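You operate a simulated robot arm through the tools that you are given. There is no shell and no other tool.

The job below is to be done with a simulated robot arm. You get a single attempt, and the scene is never put back.

TASK
Squeeze the little green bowl at low load in the rim tester.
Fine: beige disc out onto the bench first; hold the orange plunger till a figure shows; slider back to full; the bowl stays in the seat, no grade pressed; the grey knob stays.

It is judged by the outcome, as a careful person would: the job done as asked, and still so three seconds after it is handed in. It fails if anything else is knocked over, pushed out of place, dropped, spilled or broken.

THE ROBOT
A 6-joint arm with a fingered hand, fixed in place. Base frame: the origin is on the floor under the middle of its stand, x ahead of it, y to its left, z up. Units: mm, degrees, N and s.
With the tool pointing down near the work surface it reaches from about 340 to 800 mm from the base axis. Its first joint turns from -115.0 to 115.0 degrees. Payload 4 kg.
The tool frame sits at the grasp point between the pads (the TCP): z along the fingers, y along the line on which they close. The tips reach 26 mm beyond it. The gripper opens to 164 mm; its body begins 73 mm behind the TCP. The gripper is a hand of 5 fingers: y runs from the thumb to the fingers, the wrist lies at [0, 0, -239] in the tool frame, and closing takes about 1.5 s.
Orientation is that of the tool frame in the base frame, as a unit quaternion [x, y, z, w]. With the fingers straight down and closing along the base's y, the tool's x points along the base's -x, its y along +y and its z along -z.

THE INTERFACE
- The arm moves only by the tool step_arm. Its argument "series" is a list of rows, each an object (a shift or turn left out is 0, a gripper value left out holds the last) with "delta_pos": the shift along the base's x, y, z in units of 50 mm (1.0 is 50 mm), a list of three; "dr": the turn, a rotation vector about the base's x, y, z in units of 4 degrees (1.0 is 4 degrees), a list of three. In form: [{"delta_pos": [tx, ty, tz], "dr": [wx, wy, wz]}, ...]. A call has 1 to 20 rows; each row shifts and turns the commanded pose from where the row before left it. "jaw" is the gripper command, from -1 (shut) to 1 (fully open), values between in proportion, set as the call begins (left out, the last holds). A call with a number of a shift or a turn outside -1 to 1 is refused whole. Each row takes 0.2 s and may step no farther than 50 mm and 8.6 degrees from the row before; otherwise, or with a gripper value out of range, the whole call is refused. Where a pose cannot be reached the arm comes as near as it can. A force on the tool above 40 N (or 10 N above the force at the start of the call, whichever is more), or a blocked arm, ends the call early, and 0.2 s more pass. The fingers move at their own pace (about 45 mm/s each) and stop on an object; they squeeze with about 25 N. The grip force told is the motor's: it shows also when the fingers shut on nothing. Time passes only in rows, and 0.2 s behind the last, so rows that do not move let the fingers close. It gives the time, the measured TCP pose, the force on the tool (base axes), the opening and the grip force at its end, in the units of the frame above (readings bear some noise), with the torque about the TCP (base axes, N m) and any sound that the robot's microphone picked up.
- Cameras (640 x 400 px; columns grow to the right, rows downward): "scene" is fixed at [391.3, -509.3, 1592.1]; the picture's right is [0.98, -0.18, 0.00], its down [-0.10, -0.56, -0.82] and it looks along [0.15, 0.81, -0.57] (base axes); focal length 316 px, centre (320, 200). "wrist" rides on the gripper at [51, -70, -93] in the tool frame; the picture's right is [0.81, 0.59, 0.00], its down [-0.43, 0.59, -0.68] and it looks along [-0.40, 0.55, 0.74] (tool axes); focal length 270 px, centre (320, 200). There is no depth. A picture from a camera that has moved, and an enlarged one, comes with that camera's place and axes in the base frame and with its lens. The place of the scene camera against the robot may be out by one fixed shift of up to 25 mm in any direction.
- camera(camera): a new picture of that camera. It takes no simulated time.
- raise_lower(by): slides the trunk up (or, below 0, down) by that many mm; the arm rides with it, the base frame stays. It gives what a move gives, with no picture.
- curl_fingers(finger1, finger2, finger3, finger4, thumb_bend): sets how far each is bent, from 0 (flat) to 1 (curled in); at 0.3 the hand is open as for a grip, at 0.7 the pads meet at the TCP. One left out holds its place. A second passes; each finger stops where it meets its share of the squeeze, and holds until it gets a number again. A gripper value or a shape takes the hand back. It gives what a move gives, with no picture; readings hold the bend of each and the force on the fingers (four entries, about 0 where the hand has none), thumb and palm.
- preshape(shape): the hand has 5 fingers and takes this shape, open, in about a second: jaw (thumb against the fingers, like two jaws); tri (thumb and two fingers); tip (a fingertip pinch); poke (one finger out to press); point (the index stretched); flat (the hand flat); cup (the hand cupped); fist (a fist). The gripper value then closes the fingers along that shape, each until it touches; the sizes above hold for jaw. It gives what a move gives, with no picture.
- inspect(camera, box): a new picture of the part [left, top, right, bottom] of that camera's present view, enlarged. It takes no simulated time.
- finish_job(): hands the job in; it is judged then, once.

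Nothing tells you positions but the pictures and the camera data. Unless the task says otherwise, let go and move clear before handing in.

The tools are called after "Call:" as name(argument=value, ...) on one line, values as JSON. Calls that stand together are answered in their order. step_arm: Moves the arm, as the interface text tells. Its arguments: {"type":"object","properties":{"series":{"type":"array"},"jaw":{"type":"number"}},"required":["series"]} The other tools are called the same way: raise_lower (by) moves the trunk up or down; preshape (shape) gives the hand a shape; curl_fingers (finger1, finger2, finger3, finger4, thumb_bend) moves the fingers one by one; camera (camera) takes a picture; inspect (camera, box) takes an enlarged picture of a part of a camera's view; finish_job () hands the job in.

At the start:

```text
time: 0.0
tool_pos: [284.3, 522.4, 1165.6]
tool_rot: [0.001, 1.0, 0.0, 0.0]
contact_force: [-0.3, 0.5, 0.4]
ft_torque: [-0.02, -0.01, 0.04]
grip_width: 163.8
finger_force: 0.1
shape: jaw
bend: [0.3, 0.3, 0.3, 0.3, 0.3]
finger forces: [0.1, 0.0, 0.1, 0.0, 0.0, 0.0]
trunk travel left (down, up): [-800.0, 190.0]
```

scene: 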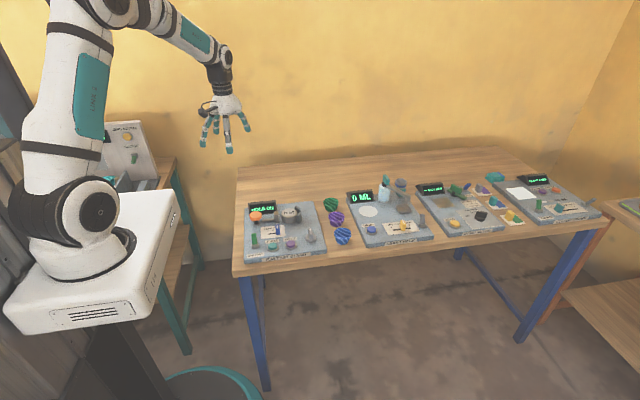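
wrist: 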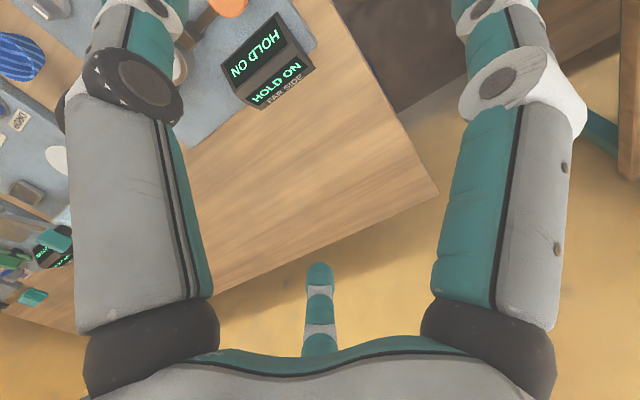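

I see a bench with several testers; I need to find which one is the rim tester and where the bowl, beige disc, orange plunger, slider and grey knob are. I'll take enlarged views first.

Call:
inspect(camera="scene", box=[230, 180, 350, 270])

Call:
inspect(camera="scene", box=[340, 165, 440, 250])

Call:
inspect(camera="scene", box=[410, 165, 530, 245])

Call:
inspect(camera="scene", box=[490, 160, 610, 235])

Call:
inspect(camera="scene", box=[90, 110, 190, 210])

```text
4.44 times, centred on (290, 225) of scene
camera zoom: at [391.3, -509.3, 1592.1], right [0.98, -0.18, 0.0], down [-0.1, -0.56, -0.82], along [0.15, 0.81, -0.57], focal length 1403 px, centre (453, 89)
```

zoom: 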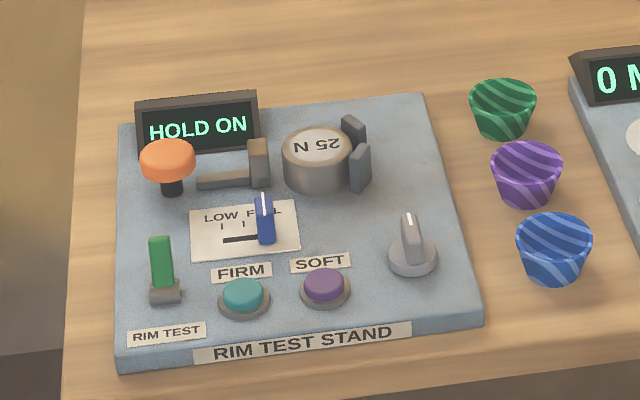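

```text
4.71 times, centred on (390, 208) of scene
camera zoom: at [391.3, -509.3, 1592.1], right [0.98, -0.18, 0.0], down [-0.1, -0.56, -0.82], along [0.15, 0.81, -0.57], focal length 1486 px, centre (-9, 165)
```

zoom: 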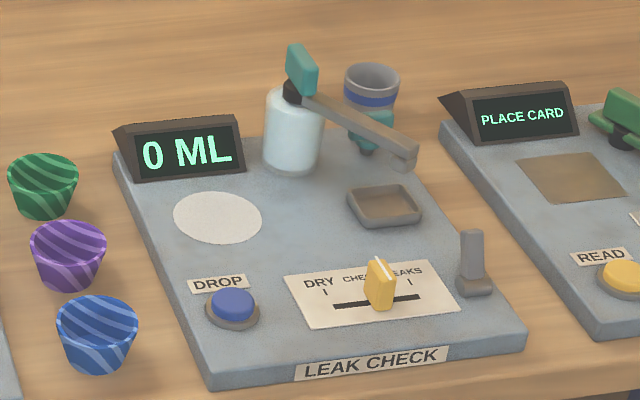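

```text
5.00 times, centred on (470, 205) of scene
camera zoom: at [391.3, -509.3, 1592.1], right [0.98, -0.18, 0.0], down [-0.1, -0.56, -0.82], along [0.15, 0.81, -0.57], focal length 1579 px, centre (-430, 175)
```

zoom: 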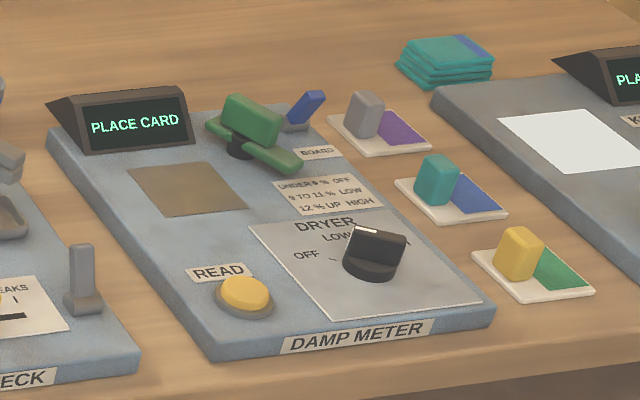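

```text
5.33 times, centred on (550, 198) of scene
camera zoom: at [391.3, -509.3, 1592.1], right [0.98, -0.18, 0.0], down [-0.1, -0.56, -0.82], along [0.15, 0.81, -0.57], focal length 1684 px, centre (-907, 213)
```

zoom: 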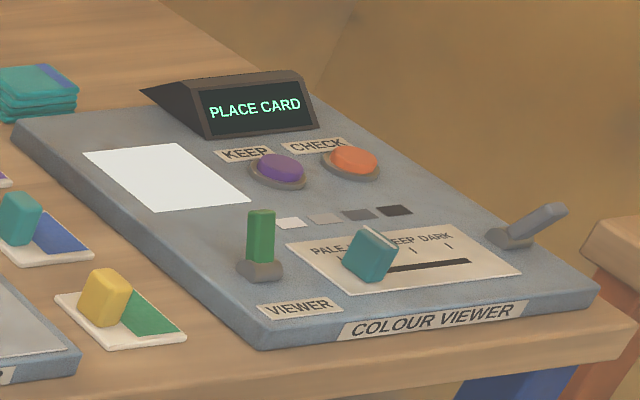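

```text
4.00 times, centred on (140, 160) of scene
camera zoom: at [391.3, -509.3, 1592.1], right [0.98, -0.18, 0.0], down [-0.1, -0.56, -0.82], along [0.15, 0.81, -0.57], focal length 1263 px, centre (1040, 360)
```

zoom: 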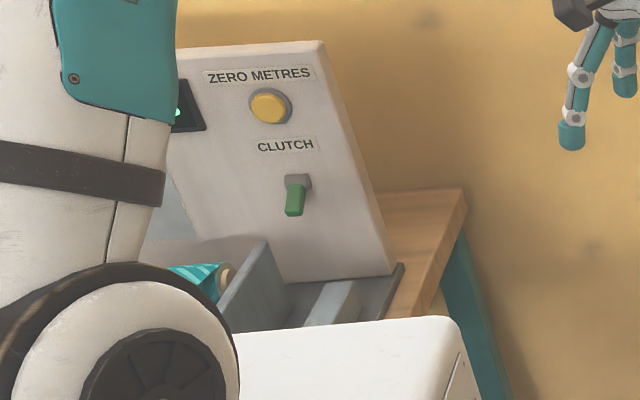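

The leftmost stand on the bench is the rim tester: a disc marked "25 N" sits in its seat, the blue slider is at FULL, the orange plunger is back left and the grey knob front right, with the striped green bowl just to its right. I put the bench at roughly z≈820, so next I'll move the wrist camera above the stand to fix positions.

Call:
step_arm(series=[{"delta_pos": [0.1, -1.0, 0]}, {"delta_pos": [0.1, -0.95, 0]}, {"delta_pos": [0.1, -0.95, 0]}, {"delta_pos": [0.1, -0.95, 0]}, {"delta_pos": [0, -0.95, 0]}, {"delta_pos": [0, -0.9, 0]}, {"delta_pos": [0, 0, 0]}])

Call:
camera(camera="wrist")

Call:
camera(camera="scene")

```text
refused: row 1 steps farther than a row can; nothing moved
```

```text
taken
camera wrist: at [233.7, 451.7, 1259.2], right [-0.81, 0.59, 0.0], down [0.43, 0.59, 0.68], along [0.4, 0.55, -0.74], focal length 270 px, centre (320, 200)
```

wrist: 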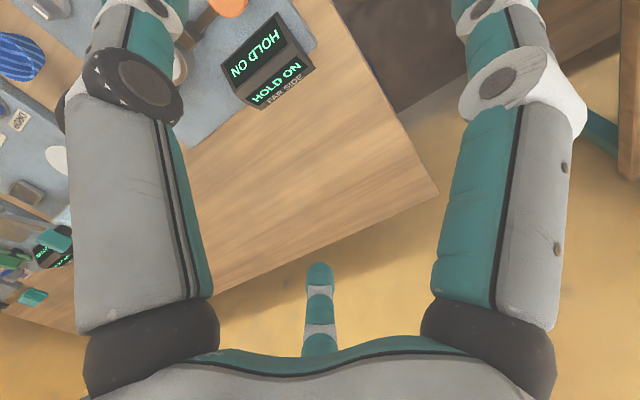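

```text
taken
```

scene: 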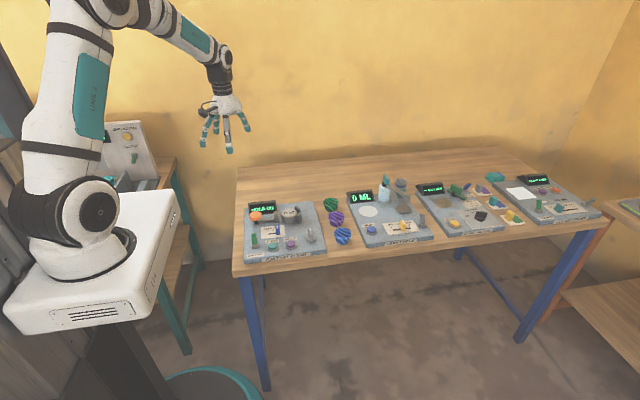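

The move was refused because one row stepped just over 50 mm. I'll repeat it with smaller steps, carrying the wrist camera over the rim tester.

Call:
step_arm(series=[{"delta_pos": [0.05, -0.9, 0]}, {"delta_pos": [0.05, -0.9, 0]}, {"delta_pos": [0.05, -0.9, 0]}, {"delta_pos": [0.05, -0.9, 0]}, {"delta_pos": [0.05, -0.9, 0]}, {"delta_pos": [0.05, -0.9, 0]}, {"delta_pos": [0, 0, 0]}])

Call:
camera(camera="wrist")

```text
time: 1.6
tool_pos: [299.9, 250.8, 1162.8]
tool_rot: [0.0, 1.0, 0.0, 0.0]
contact_force: [0.6, 0.2, -0.2]
ft_torque: [-0.01, 0.02, -0.03]
grip_width: 163.7
finger_force: 0.1
shape: jaw
bend: [0.3, 0.3, 0.3, 0.3, 0.3]
finger forces: [0.0, 0.0, 0.0, 0.0, 0.1, 0.0]
trunk travel left (down, up): [-800.0, 190.0]
```

```text
taken
camera wrist: at [248.4, 180.7, 1257.1], right [-0.81, 0.59, 0.0], down [0.43, 0.6, 0.68], along [0.4, 0.55, -0.74], focal length 270 px, centre (320, 200)
```

wrist: 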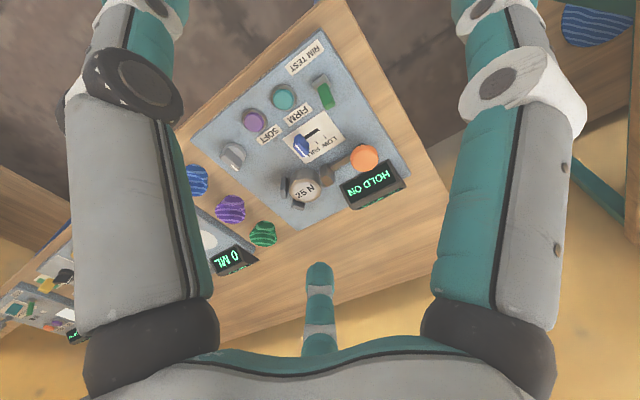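

The whole rim test stand is now in view between the fingers. I'll enlarge that part to read off the positions.

Call:
inspect(camera="wrist", box=[180, 20, 420, 250])

Call:
inspect(camera="scene", box=[230, 180, 350, 270])

Call:
inspect(camera="wrist", box=[270, 80, 420, 220])

```text
1.74 times, centred on (300, 135) of wrist
camera zoom: at [248.4, 180.7, 1257.1], right [-0.81, 0.59, 0.0], down [0.43, 0.6, 0.68], along [0.4, 0.55, -0.74], focal length 470 px, centre (355, 313)
```

zoom: 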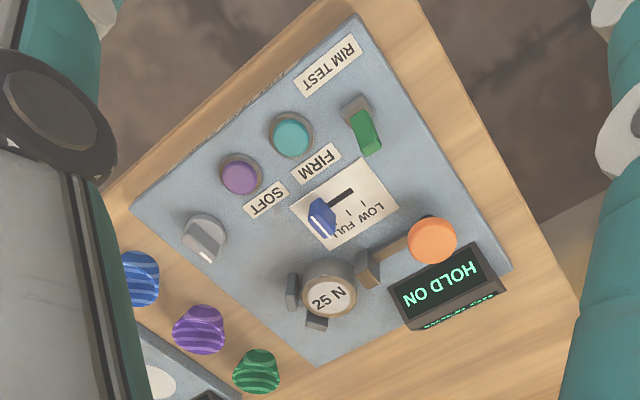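

```text
4.44 times, centred on (290, 225) of scene
camera zoom: at [391.3, -509.3, 1592.1], right [0.98, -0.18, 0.0], down [-0.1, -0.56, -0.82], along [0.15, 0.81, -0.57], focal length 1403 px, centre (453, 89)
```

zoom: 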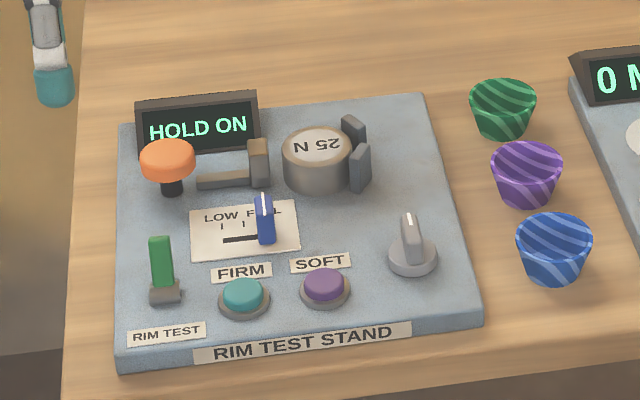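

```text
2.86 times, centred on (345, 150) of wrist
camera zoom: at [248.4, 180.7, 1257.1], right [-0.81, 0.59, 0.0], down [0.43, 0.6, 0.68], along [0.4, 0.55, -0.74], focal length 772 px, centre (249, 343)
```

zoom: 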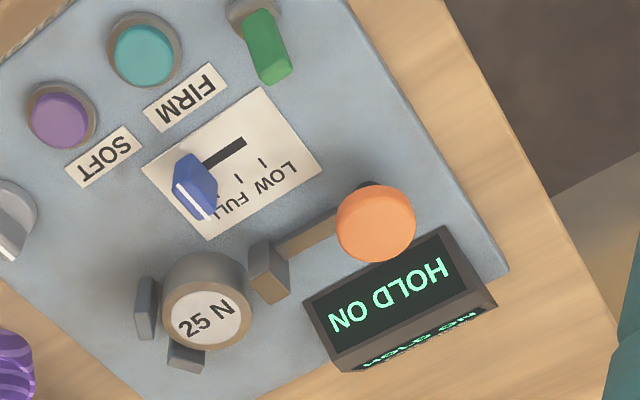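

I have rough positions now: disc ≈ (461, 426), plunger ≈ (334, 420), slider ≈ (413, 351), green bowl ≈ (616, 475). I'll take a second wrist view from another place so I can triangulate heights.

Call:
step_arm(series=[{"delta_pos": [0.53, 0.4, -0.42]}, {"delta_pos": [0.53, 0.4, -0.42]}, {"delta_pos": [0.53, 0.4, -0.42]}, {"delta_pos": [0, 0, 0]}, {"delta_pos": [0, 0, 0]}])

Call:
camera(camera="wrist")

Call:
inspect(camera="wrist", box=[180, 20, 420, 250])

```text
time: 2.8
tool_pos: [380.3, 314.8, 1099.5]
tool_rot: [0.0, 1.0, 0.0, 0.001]
contact_force: [0.2, -0.4, -0.8]
ft_torque: [-0.01, 0.04, 0.0]
grip_width: 163.8
finger_force: 0.1
shape: jaw
bend: [0.3, 0.3, 0.3, 0.3, 0.3]
finger forces: [0.1, 0.0, 0.0, 0.0, 0.1, 0.1]
trunk travel left (down, up): [-800.0, 190.0]
```

```text
taken
camera wrist: at [329.2, 244.0, 1196.0], right [-0.81, 0.59, 0.0], down [0.43, 0.6, 0.68], along [0.4, 0.55, -0.74], focal length 270 px, centre (320, 200)
```

wrist: 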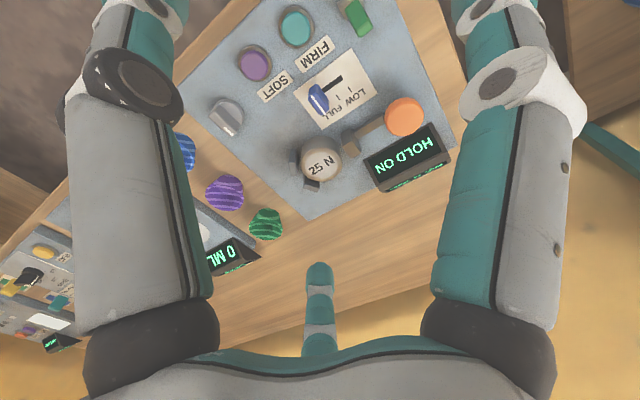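

```text
1.74 times, centred on (300, 135) of wrist
camera zoom: at [329.2, 244.0, 1196.0], right [-0.81, 0.59, 0.0], down [0.43, 0.6, 0.68], along [0.4, 0.55, -0.74], focal length 470 px, centre (355, 313)
```

zoom: 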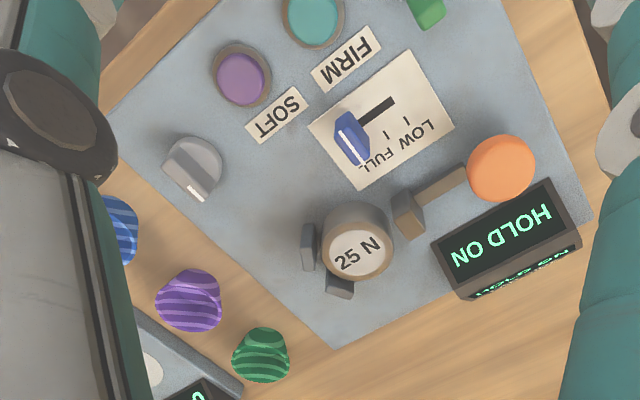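

Triangulating gives the stand's plate at z≈847 spanning x 290–569, y 241–530, the disc top at about (456, 424, 887) and the plunger cap at about (334, 420, 890). I'll go closer for a better look at the seat and the bowl.

Call:
step_arm(series=[{"delta_pos": [0.5, 0.2, -0.6]}, {"delta_pos": [0.5, 0.2, -0.6]}, {"delta_pos": [0.4, 0.1, -0.6]}, {"delta_pos": [0, 0, 0]}, {"delta_pos": [0, 0, 0]}])

Call:
camera(camera="wrist")

Call:
inspect(camera="wrist", box=[190, 80, 350, 180])

Call:
inspect(camera="wrist", box=[190, 180, 350, 280])

```text
time: 4.0
tool_pos: [451.5, 337.1, 1013.0]
tool_rot: [0.0, 1.0, 0.0, 0.001]
contact_force: [0.3, -0.4, -0.7]
ft_torque: [-0.03, 0.02, 0.03]
grip_width: 163.9
finger_force: 0.0
shape: jaw
bend: [0.3, 0.3, 0.3, 0.3, 0.3]
finger forces: [0.0, 0.0, 0.0, 0.0, 0.1, 0.0]
trunk travel left (down, up): [-800.0, 190.0]
```

```text
taken
camera wrist: at [400.7, 266.5, 1106.3], right [-0.81, 0.59, 0.0], down [0.43, 0.59, 0.68], along [0.4, 0.55, -0.74], focal length 270 px, centre (320, 200)
```

wrist: 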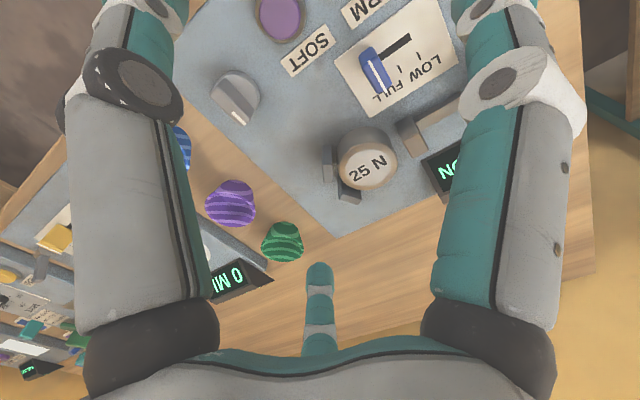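

```text
4.00 times, centred on (270, 130) of wrist
camera zoom: at [400.7, 266.5, 1106.3], right [-0.81, 0.59, 0.0], down [0.43, 0.59, 0.68], along [0.4, 0.55, -0.74], focal length 1081 px, centre (520, 480)
```

zoom: 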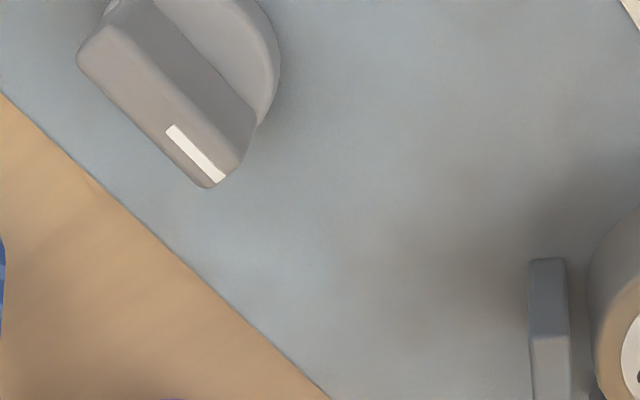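

```text
4.00 times, centred on (270, 230) of wrist
camera zoom: at [400.7, 266.5, 1106.3], right [-0.81, 0.59, 0.0], down [0.43, 0.59, 0.68], along [0.4, 0.55, -0.74], focal length 1081 px, centre (520, 80)
```

zoom: 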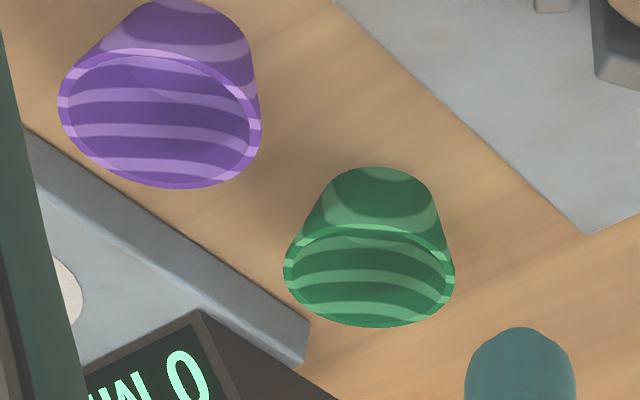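

The green bowl is open-topped and upright, with a rim about 60 mm across near (624, 484), rim z≈874. I'll zoom in on the seat, the slider and the disc.

Call:
inspect(camera="wrist", box=[300, 90, 460, 220])

Call:
inspect(camera="wrist", box=[320, 0, 480, 120])

Call:
inspect(camera="scene", box=[265, 195, 320, 230])

```text
3.08 times, centred on (380, 155) of wrist
camera zoom: at [400.7, 266.5, 1106.3], right [-0.81, 0.59, 0.0], down [0.43, 0.59, 0.68], along [0.4, 0.55, -0.74], focal length 832 px, centre (135, 338)
```

zoom: 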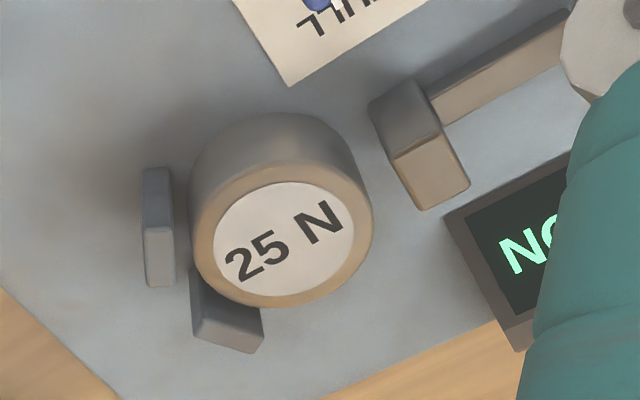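

```text
3.33 times, centred on (400, 60) of wrist
camera zoom: at [400.7, 266.5, 1106.3], right [-0.81, 0.59, 0.0], down [0.43, 0.59, 0.68], along [0.4, 0.55, -0.74], focal length 901 px, centre (53, 667)
```

zoom: 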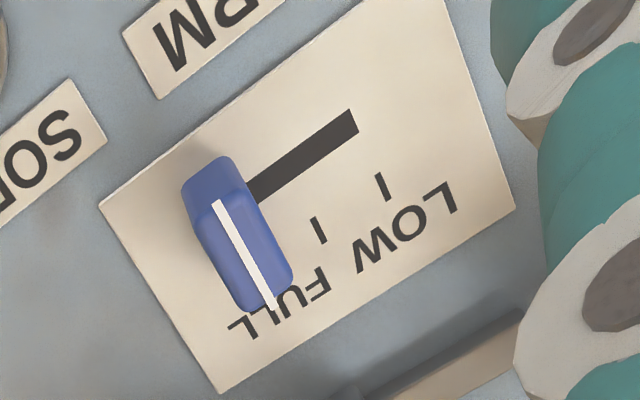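

```text
11.43 times, centred on (292, 212) of scene
camera zoom: at [391.3, -509.3, 1592.1], right [0.98, -0.18, 0.0], down [-0.1, -0.56, -0.82], along [0.15, 0.81, -0.57], focal length 3608 px, centre (634, 57)
```

zoom: 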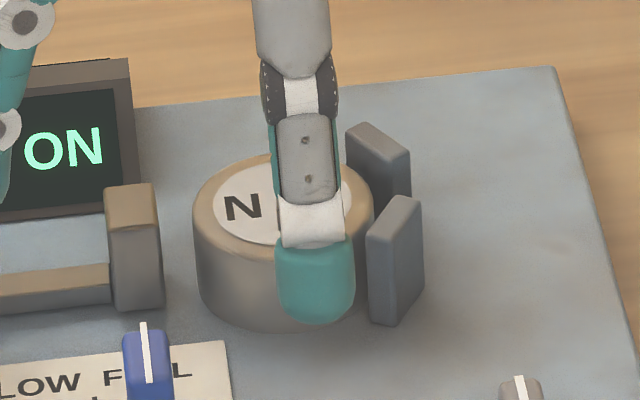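

The disc is about 60 mm across and 40 mm tall, with two angled blocks on its right and the ram block about 12 mm to its left, so I need a narrow grip closing front-to-back. I'll try the "tri" shape up here and look at it.

Call:
preshape(shape="tri")

Call:
camera(camera="wrist")

Call:
inspect(camera="scene", box=[220, 100, 380, 240])

```text
time: 4.9
tool_pos: [452.2, 336.9, 1013.0]
tool_rot: [0.0, 1.0, 0.0, 0.0]
contact_force: [0.0, 0.6, -0.3]
ft_torque: [0.0, 0.0, -0.02]
grip_width: 163.9
finger_force: 0.0
shape: tri
bend: [0.14, 0.3, 0.3, 0.14, 0.3]
finger forces: [0.1, 0.0, 0.1, 0.0, 0.0, 0.0]
trunk travel left (down, up): [-800.0, 190.0]
```

```text
taken
camera wrist: at [400.2, 266.3, 1106.7], right [-0.81, 0.59, 0.0], down [0.43, 0.59, 0.68], along [0.4, 0.55, -0.74], focal length 270 px, centre (320, 200)
```

wrist: 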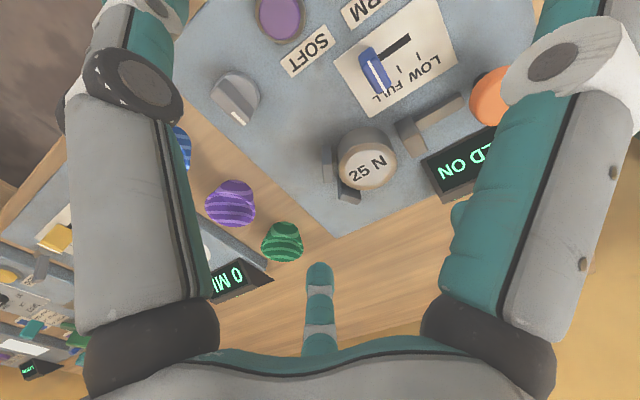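

```text
2.86 times, centred on (300, 170) of scene
camera zoom: at [391.3, -509.3, 1592.1], right [0.98, -0.18, 0.0], down [-0.1, -0.56, -0.82], along [0.15, 0.81, -0.57], focal length 902 px, centre (377, 286)
```

zoom: 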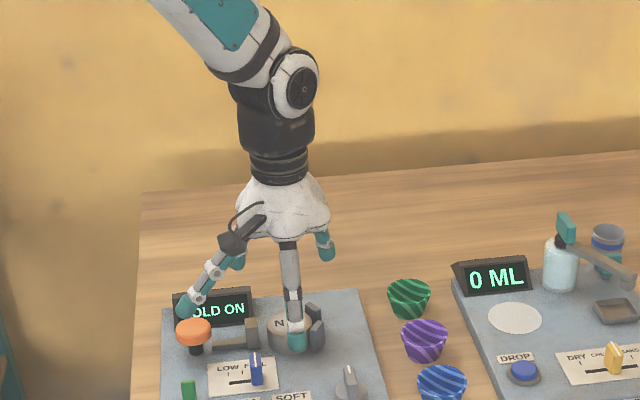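

"tri" leaves the two outer fingers flared out, which could catch the display or the plunger. I'll look at "tip" and "poke" as well before choosing.

Call:
preshape(shape="tip")

Call:
camera(camera="wrist")

Call:
inspect(camera="scene", box=[240, 110, 340, 230])

```text
time: 5.8
tool_pos: [452.2, 335.9, 1012.5]
tool_rot: [0.0, 1.0, 0.0, 0.0]
contact_force: [-1.0, 0.7, -0.1]
ft_torque: [-0.02, 0.0, 0.02]
grip_width: 164.0
finger_force: 0.0
shape: tip
bend: [0.14, 0.3, 0.3, 0.14, 0.3]
finger forces: [0.1, 0.1, 0.1, 0.1, 0.0, 0.0]
trunk travel left (down, up): [-800.0, 190.0]
```

```text
taken
camera wrist: at [400.2, 266.3, 1106.7], right [-0.81, 0.59, 0.0], down [0.43, 0.59, 0.68], along [0.4, 0.55, -0.74], focal length 270 px, centre (320, 200)
```

wrist: 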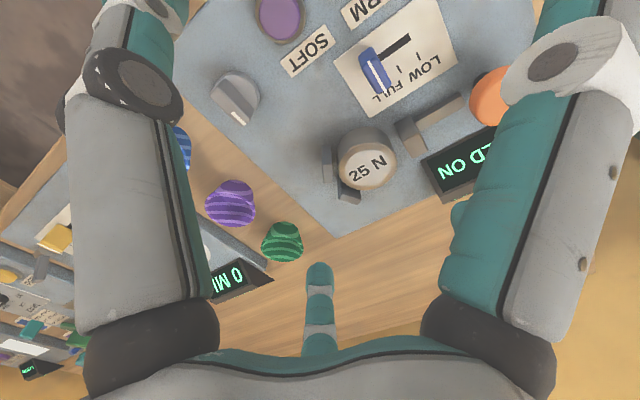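

```text
3.33 times, centred on (290, 170) of scene
camera zoom: at [391.3, -509.3, 1592.1], right [0.98, -0.18, 0.0], down [-0.1, -0.56, -0.82], along [0.15, 0.81, -0.57], focal length 1052 px, centre (420, 300)
```

zoom: 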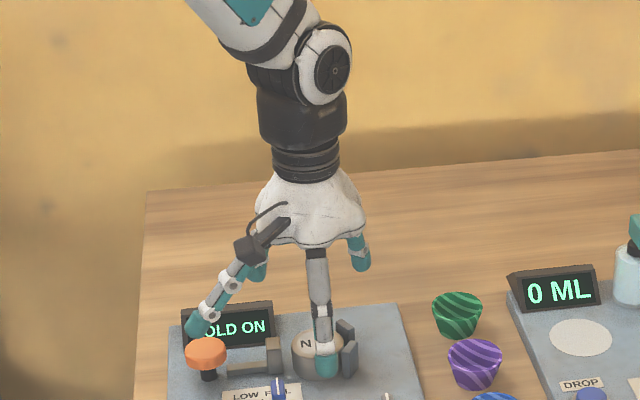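

"tip" opens just like "tri". I'll instead tuck the two outer fingers away by curling them and see what remains.

Call:
curl_fingers(finger1=1.0, finger2=0.3, finger3=0.3, finger4=1.0, thumb_bend=0.3)

Call:
camera(camera="wrist")

Call:
inspect(camera="scene", box=[240, 110, 340, 230])

```text
time: 6.8
tool_pos: [451.8, 335.3, 1012.3]
tool_rot: [0.001, 1.0, -0.001, 0.0]
contact_force: [0.6, 0.3, 0.3]
ft_torque: [0.0, -0.01, -0.02]
grip_width: 77.0
finger_force: 0.0
shape: fingers
bend: [0.74, 0.3, 0.3, 0.74, 0.3]
finger forces: [0.0, 0.0, 0.1, 0.1, 0.1, 0.0]
trunk travel left (down, up): [-800.0, 190.0]
```

```text
taken
camera wrist: at [400.2, 266.3, 1106.7], right [-0.81, 0.59, 0.0], down [0.43, 0.59, 0.68], along [0.4, 0.55, -0.74], focal length 270 px, centre (320, 200)
```

wrist: 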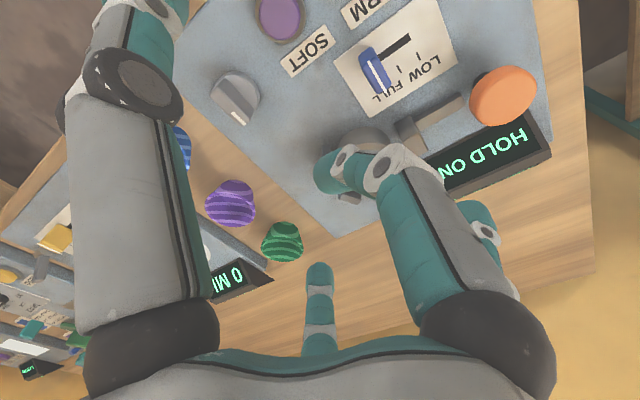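

```text
3.33 times, centred on (290, 170) of scene
camera zoom: at [391.3, -509.3, 1592.1], right [0.98, -0.18, 0.0], down [-0.1, -0.56, -0.82], along [0.15, 0.81, -0.57], focal length 1052 px, centre (420, 300)
```

zoom: 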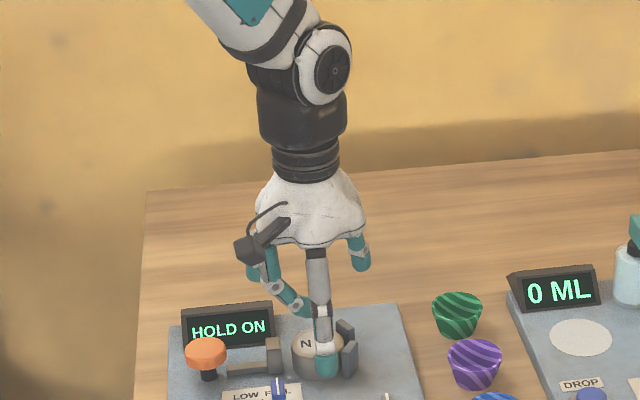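

The outer fingers are only at 0.74 after a second, so I'll let them finish curling and look again.

Call:
curl_fingers(finger1=1.0, finger4=1.0)

Call:
camera(camera="wrist")

Call:
inspect(camera="scene", box=[260, 140, 320, 220])

```text
time: 7.8
tool_pos: [451.7, 336.2, 1013.4]
tool_rot: [0.001, 1.0, -0.001, 0.0]
contact_force: [0.4, -1.1, 0.9]
ft_torque: [0.01, 0.03, -0.03]
grip_width: 76.7
finger_force: 0.0
shape: fingers
bend: [0.75, 0.3, 0.3, 0.75, 0.3]
finger forces: [0.0, 0.0, 0.0, 0.1, 0.0, 0.0]
trunk travel left (down, up): [-800.0, 190.0]
```

```text
taken
camera wrist: at [400.2, 266.3, 1106.7], right [-0.81, 0.59, 0.0], down [0.43, 0.59, 0.68], along [0.4, 0.55, -0.74], focal length 270 px, centre (320, 200)
```

wrist: 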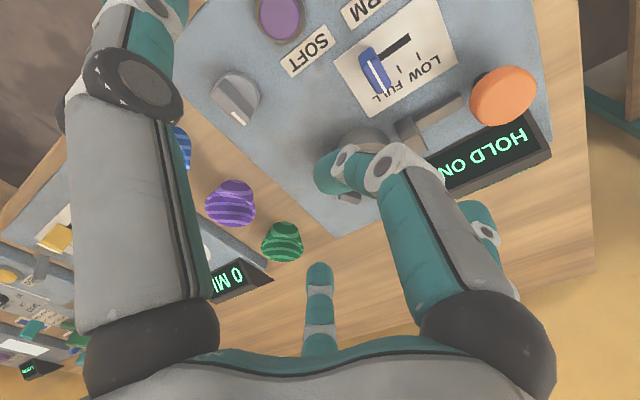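

```text
5.00 times, centred on (290, 180) of scene
camera zoom: at [391.3, -509.3, 1592.1], right [0.98, -0.18, 0.0], down [-0.1, -0.56, -0.82], along [0.15, 0.81, -0.57], focal length 1579 px, centre (470, 300)
```

zoom: 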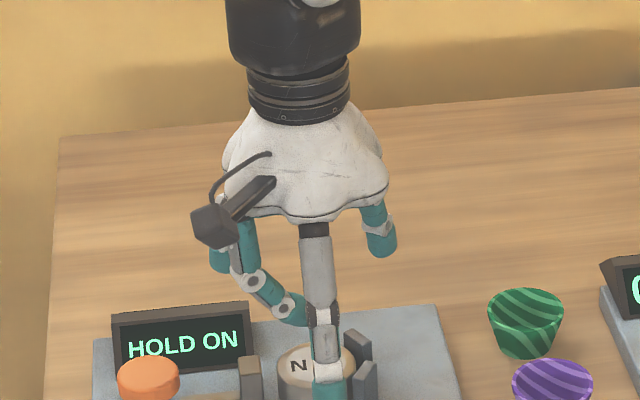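

I'm not sure which finger is which in these views, so I'll test them one at a time, safely above everything.

Call:
curl_fingers(finger1=0.3, finger2=0.3, finger3=0.75, finger4=0.3)

Call:
camera(camera="wrist")

Call:
inspect(camera="scene", box=[260, 140, 320, 220])

Call:
curl_fingers(finger1=0.3, finger2=0.75, finger3=0.75, finger4=0.3)

Call:
camera(camera="wrist")

Call:
inspect(camera="scene", box=[260, 140, 320, 220])

```text
time: 8.8
tool_pos: [451.5, 334.5, 1013.8]
tool_rot: [0.0, 1.0, 0.001, 0.0]
contact_force: [0.0, 0.5, 0.2]
ft_torque: [0.02, -0.03, 0.02]
grip_width: 90.9
finger_force: 0.1
shape: fingers
bend: [0.3, 0.3, 0.75, 0.3, 0.3]
finger forces: [0.0, 0.0, 0.0, 0.1, 0.0, 0.0]
trunk travel left (down, up): [-800.0, 190.0]
```

```text
taken
camera wrist: at [400.2, 266.3, 1106.7], right [-0.81, 0.59, 0.0], down [0.43, 0.59, 0.68], along [0.4, 0.55, -0.74], focal length 270 px, centre (320, 200)
```

wrist: 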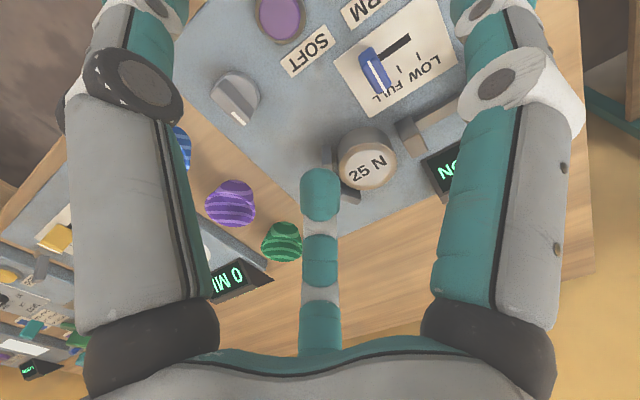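

```text
5.00 times, centred on (290, 180) of scene
camera zoom: at [391.3, -509.3, 1592.1], right [0.98, -0.18, 0.0], down [-0.1, -0.56, -0.82], along [0.15, 0.81, -0.57], focal length 1579 px, centre (470, 300)
```

zoom: 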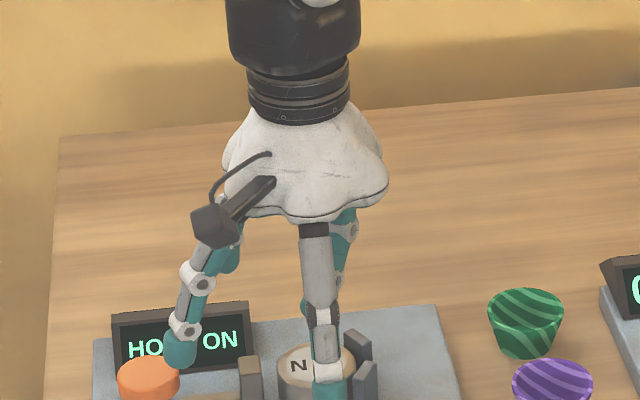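

```text
time: 9.8
tool_pos: [450.6, 337.2, 1013.1]
tool_rot: [0.001, 1.0, 0.0, 0.0]
contact_force: [-0.1, 0.5, 0.0]
ft_torque: [-0.03, -0.02, 0.02]
grip_width: 90.8
finger_force: 0.0
shape: fingers
bend: [0.3, 0.73, 0.76, 0.3, 0.3]
finger forces: [0.0, 0.0, 0.1, 0.1, 0.0, 0.1]
trunk travel left (down, up): [-800.0, 190.0]
```

```text
taken
camera wrist: at [400.2, 266.3, 1106.7], right [-0.81, 0.59, 0.0], down [0.43, 0.59, 0.68], along [0.4, 0.55, -0.74], focal length 270 px, centre (320, 200)
```

wrist: 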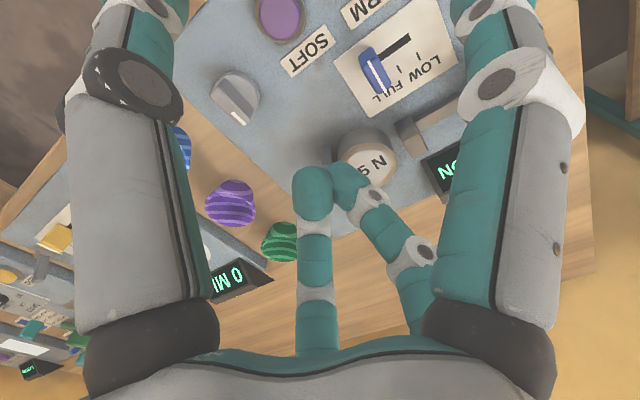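

```text
5.00 times, centred on (290, 180) of scene
camera zoom: at [391.3, -509.3, 1592.1], right [0.98, -0.18, 0.0], down [-0.1, -0.56, -0.82], along [0.15, 0.81, -0.57], focal length 1579 px, centre (470, 300)
```

zoom: 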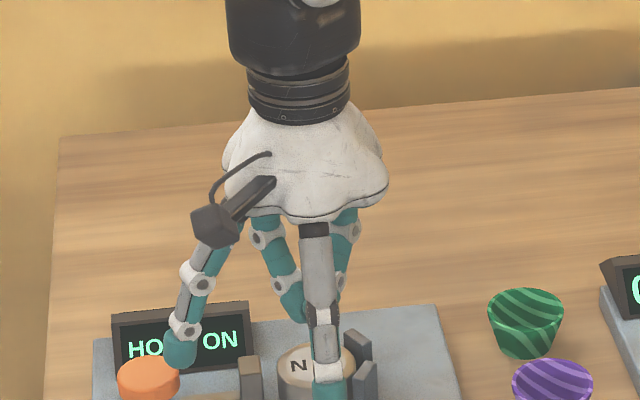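

The fingers turn out to be arranged radially, five around the palm with the thumb toward −y. A three-finger chuck grip (thumb, f2, f3) therefore suits the disc and bowl, and I'll check how far f1 and f4 get out of the way when flat.

Call:
curl_fingers(finger1=0.0, finger2=0.3, finger3=0.3, finger4=0.0, thumb_bend=0.3)

Call:
camera(camera="wrist")

Call:
camera(camera="scene")

Call:
inspect(camera="scene", box=[240, 140, 340, 220])

```text
time: 10.8
tool_pos: [451.7, 336.5, 1011.7]
tool_rot: [0.001, 1.0, 0.0, 0.0]
contact_force: [-0.5, -0.4, 0.1]
ft_torque: [0.03, -0.03, 0.0]
grip_width: 109.7
finger_force: 0.1
shape: fingers
bend: [0.01, 0.3, 0.3, 0.01, 0.3]
finger forces: [0.0, 0.0, 0.0, 0.1, 0.0, 0.0]
trunk travel left (down, up): [-800.0, 190.0]
```

```text
taken
camera wrist: at [400.2, 266.3, 1106.7], right [-0.81, 0.59, 0.0], down [0.43, 0.59, 0.68], along [0.4, 0.55, -0.74], focal length 270 px, centre (320, 200)
```

wrist: 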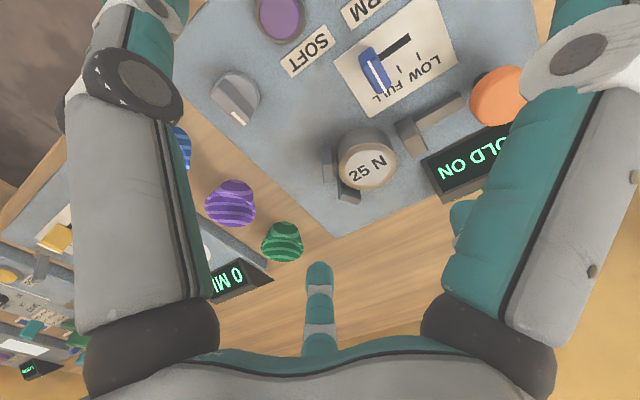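

```text
taken
```

scene: 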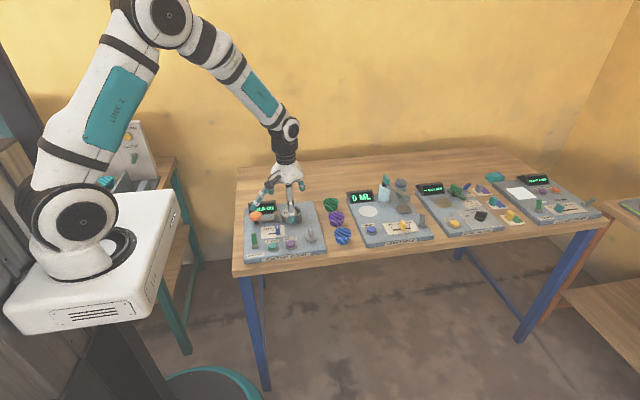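

```text
5.00 times, centred on (290, 180) of scene
camera zoom: at [391.3, -509.3, 1592.1], right [0.98, -0.18, 0.0], down [-0.1, -0.56, -0.82], along [0.15, 0.81, -0.57], focal length 1579 px, centre (470, 300)
```

zoom: 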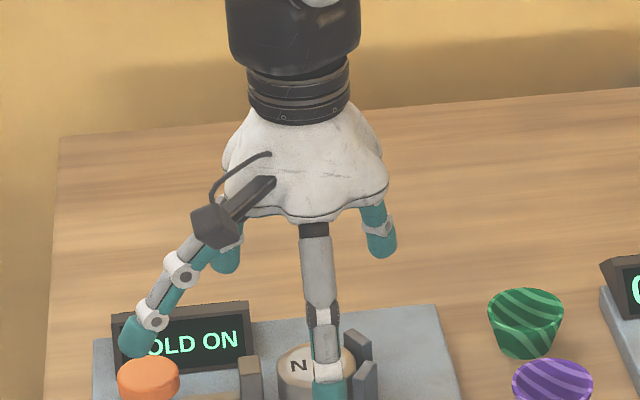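

Flat, f1 and f4 only reach out to about 120 mm radius, but with a 20° yaw they point over clear spots: the front left of the stand, and to the right past the blocks. I'll part-close the three gripping fingers, turn 20° and come over the disc.

Call:
curl_fingers(finger1=0.0, finger2=0.5, finger3=0.5, finger4=0.0, thumb_bend=0.5)

Call:
step_arm(series=[{"delta_pos": [0.02, 0.355, -0.16], "dr": [0, 0, 1]}, {"delta_pos": [0.02, 0.355, -0.16], "dr": [0, 0, 1]}, {"delta_pos": [0.02, 0.355, -0.16], "dr": [0, 0, 1]}, {"delta_pos": [0.02, 0.355, -0.16], "dr": [0, 0, 1]}, {"delta_pos": [0.02, 0.355, -0.16], "dr": [0, 0, 1]}, {"delta_pos": [0, 0, 0]}, {"delta_pos": [0, 0, 0]}])

Call:
camera(camera="wrist")

Call:
inspect(camera="scene", box=[240, 140, 340, 240])

```text
time: 11.8
tool_pos: [451.0, 336.7, 1012.3]
tool_rot: [0.0, 1.0, 0.0, -0.001]
contact_force: [-0.5, 0.1, 0.0]
ft_torque: [-0.03, -0.01, -0.02]
grip_width: 100.2
finger_force: 0.0
shape: fingers
bend: [0.01, 0.5, 0.5, 0.01, 0.5]
finger forces: [0.0, 0.1, 0.1, 0.0, 0.1, 0.1]
trunk travel left (down, up): [-800.0, 190.0]
```

```text
time: 13.4
tool_pos: [455.2, 427.5, 971.7]
tool_rot: [-0.174, 0.985, 0.0, 0.0]
contact_force: [-0.7, 0.3, -0.5]
ft_torque: [0.05, 0.03, 0.01]
grip_width: 100.2
finger_force: 0.0
shape: fingers
bend: [0.01, 0.5, 0.5, 0.01, 0.5]
finger forces: [0.0, 0.1, 0.0, 0.0, 0.1, 0.0]
trunk travel left (down, up): [-800.0, 190.0]
```

```text
taken
camera wrist: at [430.3, 343.5, 1066.9], right [-0.96, 0.28, 0.0], down [0.2, 0.71, 0.68], along [0.19, 0.65, -0.74], focal length 270 px, centre (320, 200)
```

wrist: 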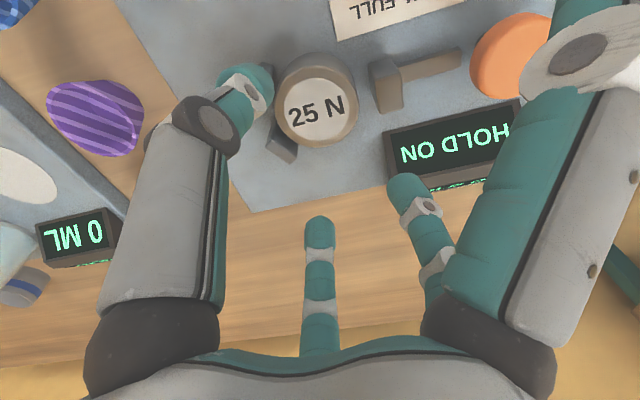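

```text
4.00 times, centred on (290, 190) of scene
camera zoom: at [391.3, -509.3, 1592.1], right [0.98, -0.18, 0.0], down [-0.1, -0.56, -0.82], along [0.15, 0.81, -0.57], focal length 1263 px, centre (440, 240)
```

zoom: 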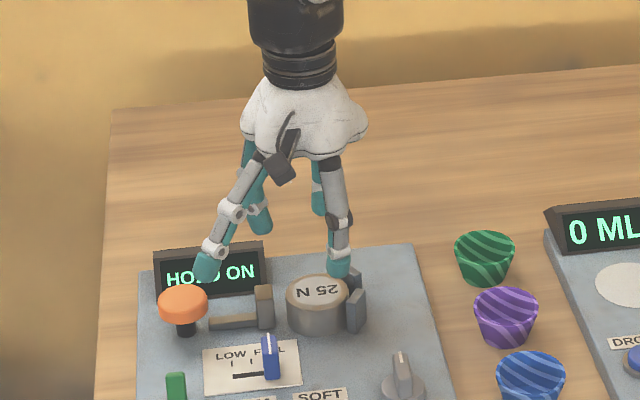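

The three fingers are over the disc with room around them. I'll zoom in to fix the disc's centre before descending.

Call:
inspect(camera="wrist", box=[230, 30, 430, 180])

Call:
inspect(camera="scene", box=[250, 180, 320, 225])

```text
2.67 times, centred on (330, 105) of wrist
camera zoom: at [430.3, 343.5, 1066.9], right [-0.96, 0.28, 0.0], down [0.2, 0.71, 0.68], along [0.19, 0.65, -0.74], focal length 721 px, centre (293, 453)
```

zoom: 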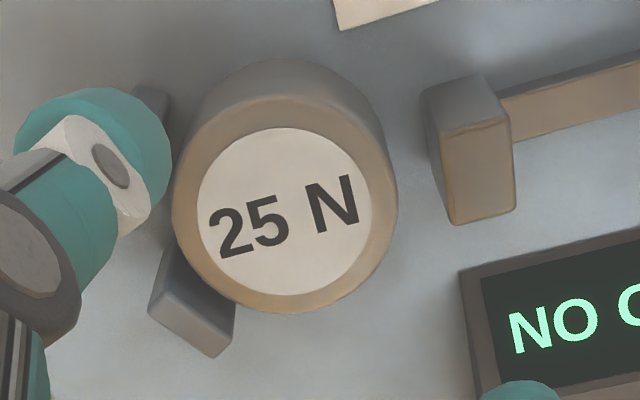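

```text
8.89 times, centred on (285, 202) of scene
camera zoom: at [391.3, -509.3, 1592.1], right [0.98, -0.18, 0.0], down [-0.1, -0.56, -0.82], along [0.15, 0.81, -0.57], focal length 2806 px, centre (631, 178)
```

zoom: 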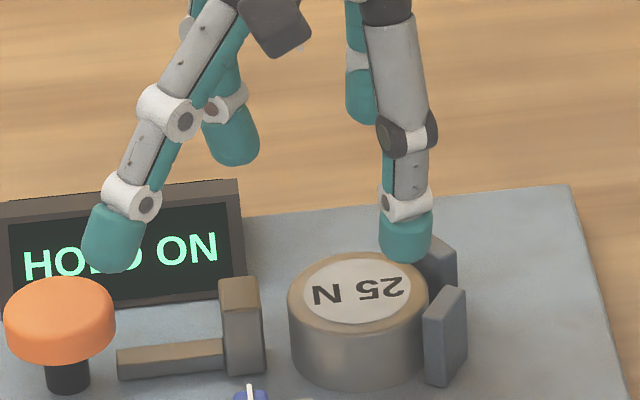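

Combining all four views, the disc top is best placed at about (453, 418, 895). I'll shift onto that centre and drop to just above it to check the fit.

Call:
step_arm(series=[{"delta_pos": [-0.015, -0.08, -0.2]}, {"delta_pos": [-0.015, -0.08, -0.2]}, {"delta_pos": [0, 0, -0.24]}, {"delta_pos": [0, 0, 0]}, {"delta_pos": [0, 0, 0]}])

Call:
camera(camera="wrist")

Call:
inspect(camera="wrist", box=[220, 60, 440, 240])

Call:
inspect(camera="scene", box=[250, 180, 320, 225])

```text
time: 14.6
tool_pos: [452.5, 416.8, 940.8]
tool_rot: [-0.174, 0.985, 0.0, 0.0]
contact_force: [-0.6, 0.1, 0.0]
ft_torque: [0.01, 0.02, -0.02]
grip_width: 100.0
finger_force: 0.0
shape: fingers
bend: [0.01, 0.5, 0.5, 0.01, 0.5]
finger forces: [0.0, 0.0, 0.1, 0.0, 0.0, 0.0]
trunk travel left (down, up): [-800.0, 190.0]
```

```text
taken
camera wrist: at [427.9, 333.6, 1034.7], right [-0.96, 0.28, 0.0], down [0.2, 0.71, 0.68], along [0.19, 0.65, -0.74], focal length 270 px, centre (320, 200)
```

wrist: 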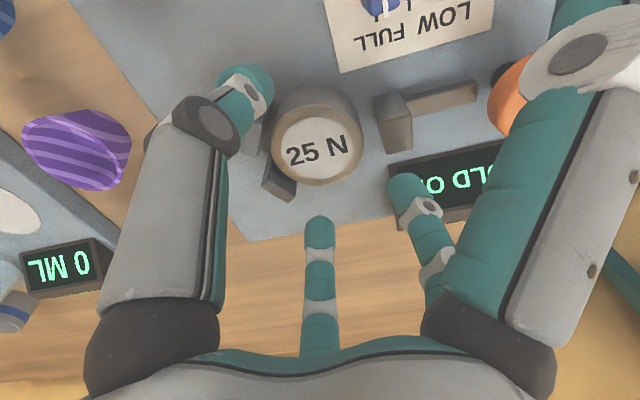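

```text
2.22 times, centred on (330, 150) of wrist
camera zoom: at [427.9, 333.6, 1034.7], right [-0.96, 0.28, 0.0], down [0.2, 0.71, 0.68], along [0.19, 0.65, -0.74], focal length 601 px, centre (298, 311)
```

zoom: 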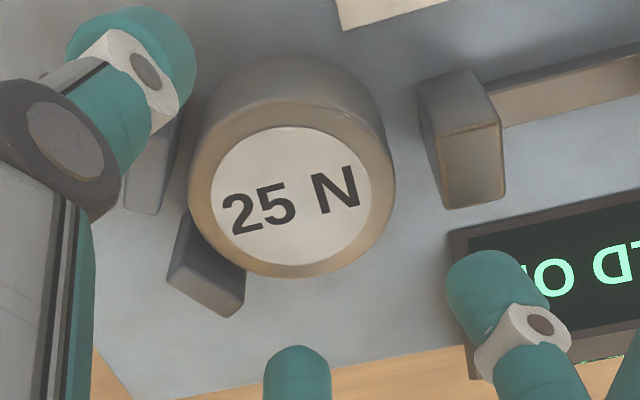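

```text
8.89 times, centred on (285, 202) of scene
camera zoom: at [391.3, -509.3, 1592.1], right [0.98, -0.18, 0.0], down [-0.1, -0.56, -0.82], along [0.15, 0.81, -0.57], focal length 2806 px, centre (631, 178)
```

zoom: 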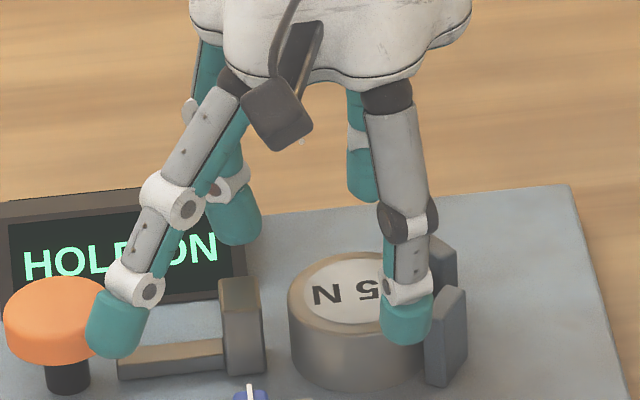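

The disc centre now reads about (453, 416), top z≈896. Fingertips are about 23 mm thick, so I'll ease the yaw back 6° and offset a little toward the thumb to pass between the ram and the display, then descend.

Call:
step_arm(series=[{"delta_pos": [0.024, -0.039, 0], "dr": [0, 0, -0.75]}, {"delta_pos": [0.024, -0.039, 0], "dr": [0, 0, -0.75]}, {"delta_pos": [0, 0, -0.2]}, {"delta_pos": [0, 0, 0]}, {"delta_pos": [0, 0, 0]}])

Call:
camera(camera="wrist")

Call:
inspect(camera="wrist", box=[220, 60, 440, 240])

Call:
inspect(camera="scene", box=[250, 180, 320, 225])

```text
time: 15.8
tool_pos: [455.5, 413.9, 930.1]
tool_rot: [-0.121, 0.993, 0.0, 0.0]
contact_force: [0.1, 0.4, -0.2]
ft_torque: [-0.02, 0.0, 0.01]
grip_width: 100.0
finger_force: 0.0
shape: fingers
bend: [0.01, 0.5, 0.5, 0.01, 0.5]
finger forces: [0.0, 0.1, 0.0, 0.0, 0.0, 0.0]
trunk travel left (down, up): [-800.0, 190.0]
```

```text
taken
camera wrist: at [421.7, 333.5, 1024.4], right [-0.93, 0.38, 0.0], down [0.28, 0.68, 0.68], along [0.25, 0.63, -0.74], focal length 270 px, centre (320, 200)
```

wrist: 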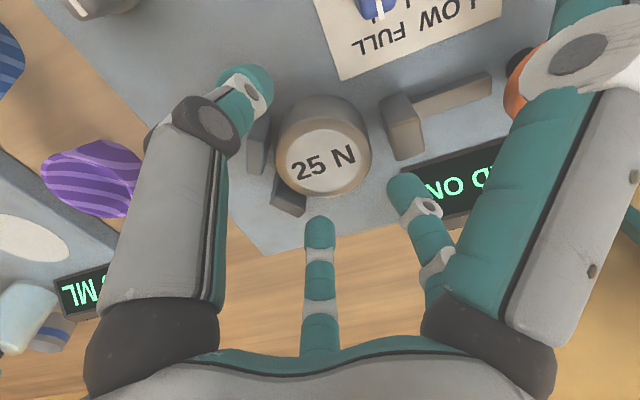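

```text
2.22 times, centred on (330, 150) of wrist
camera zoom: at [421.7, 333.5, 1024.4], right [-0.93, 0.38, 0.0], down [0.28, 0.68, 0.68], along [0.25, 0.63, -0.74], focal length 601 px, centre (298, 311)
```

zoom: 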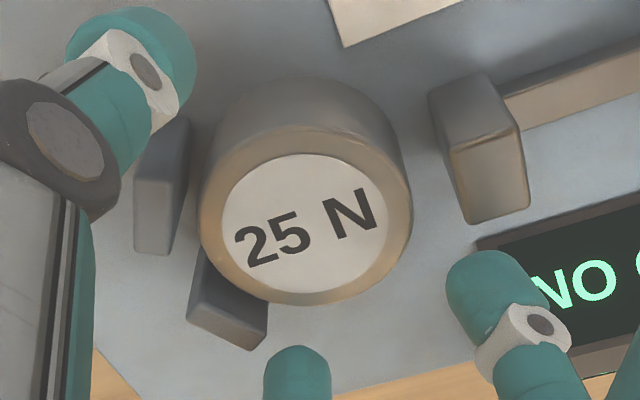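

```text
8.89 times, centred on (285, 202) of scene
camera zoom: at [391.3, -509.3, 1592.1], right [0.98, -0.18, 0.0], down [-0.1, -0.56, -0.82], along [0.15, 0.81, -0.57], focal length 2806 px, centre (631, 178)
```

zoom: 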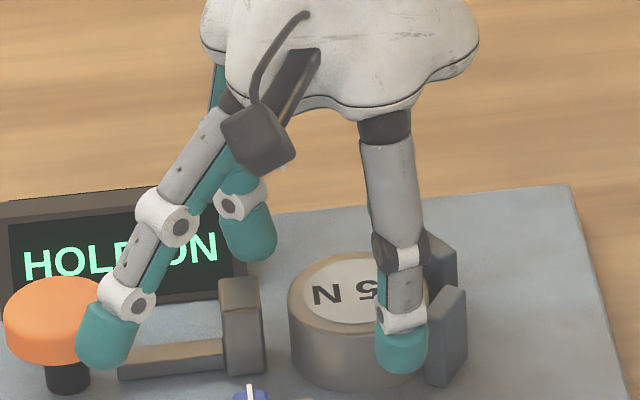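

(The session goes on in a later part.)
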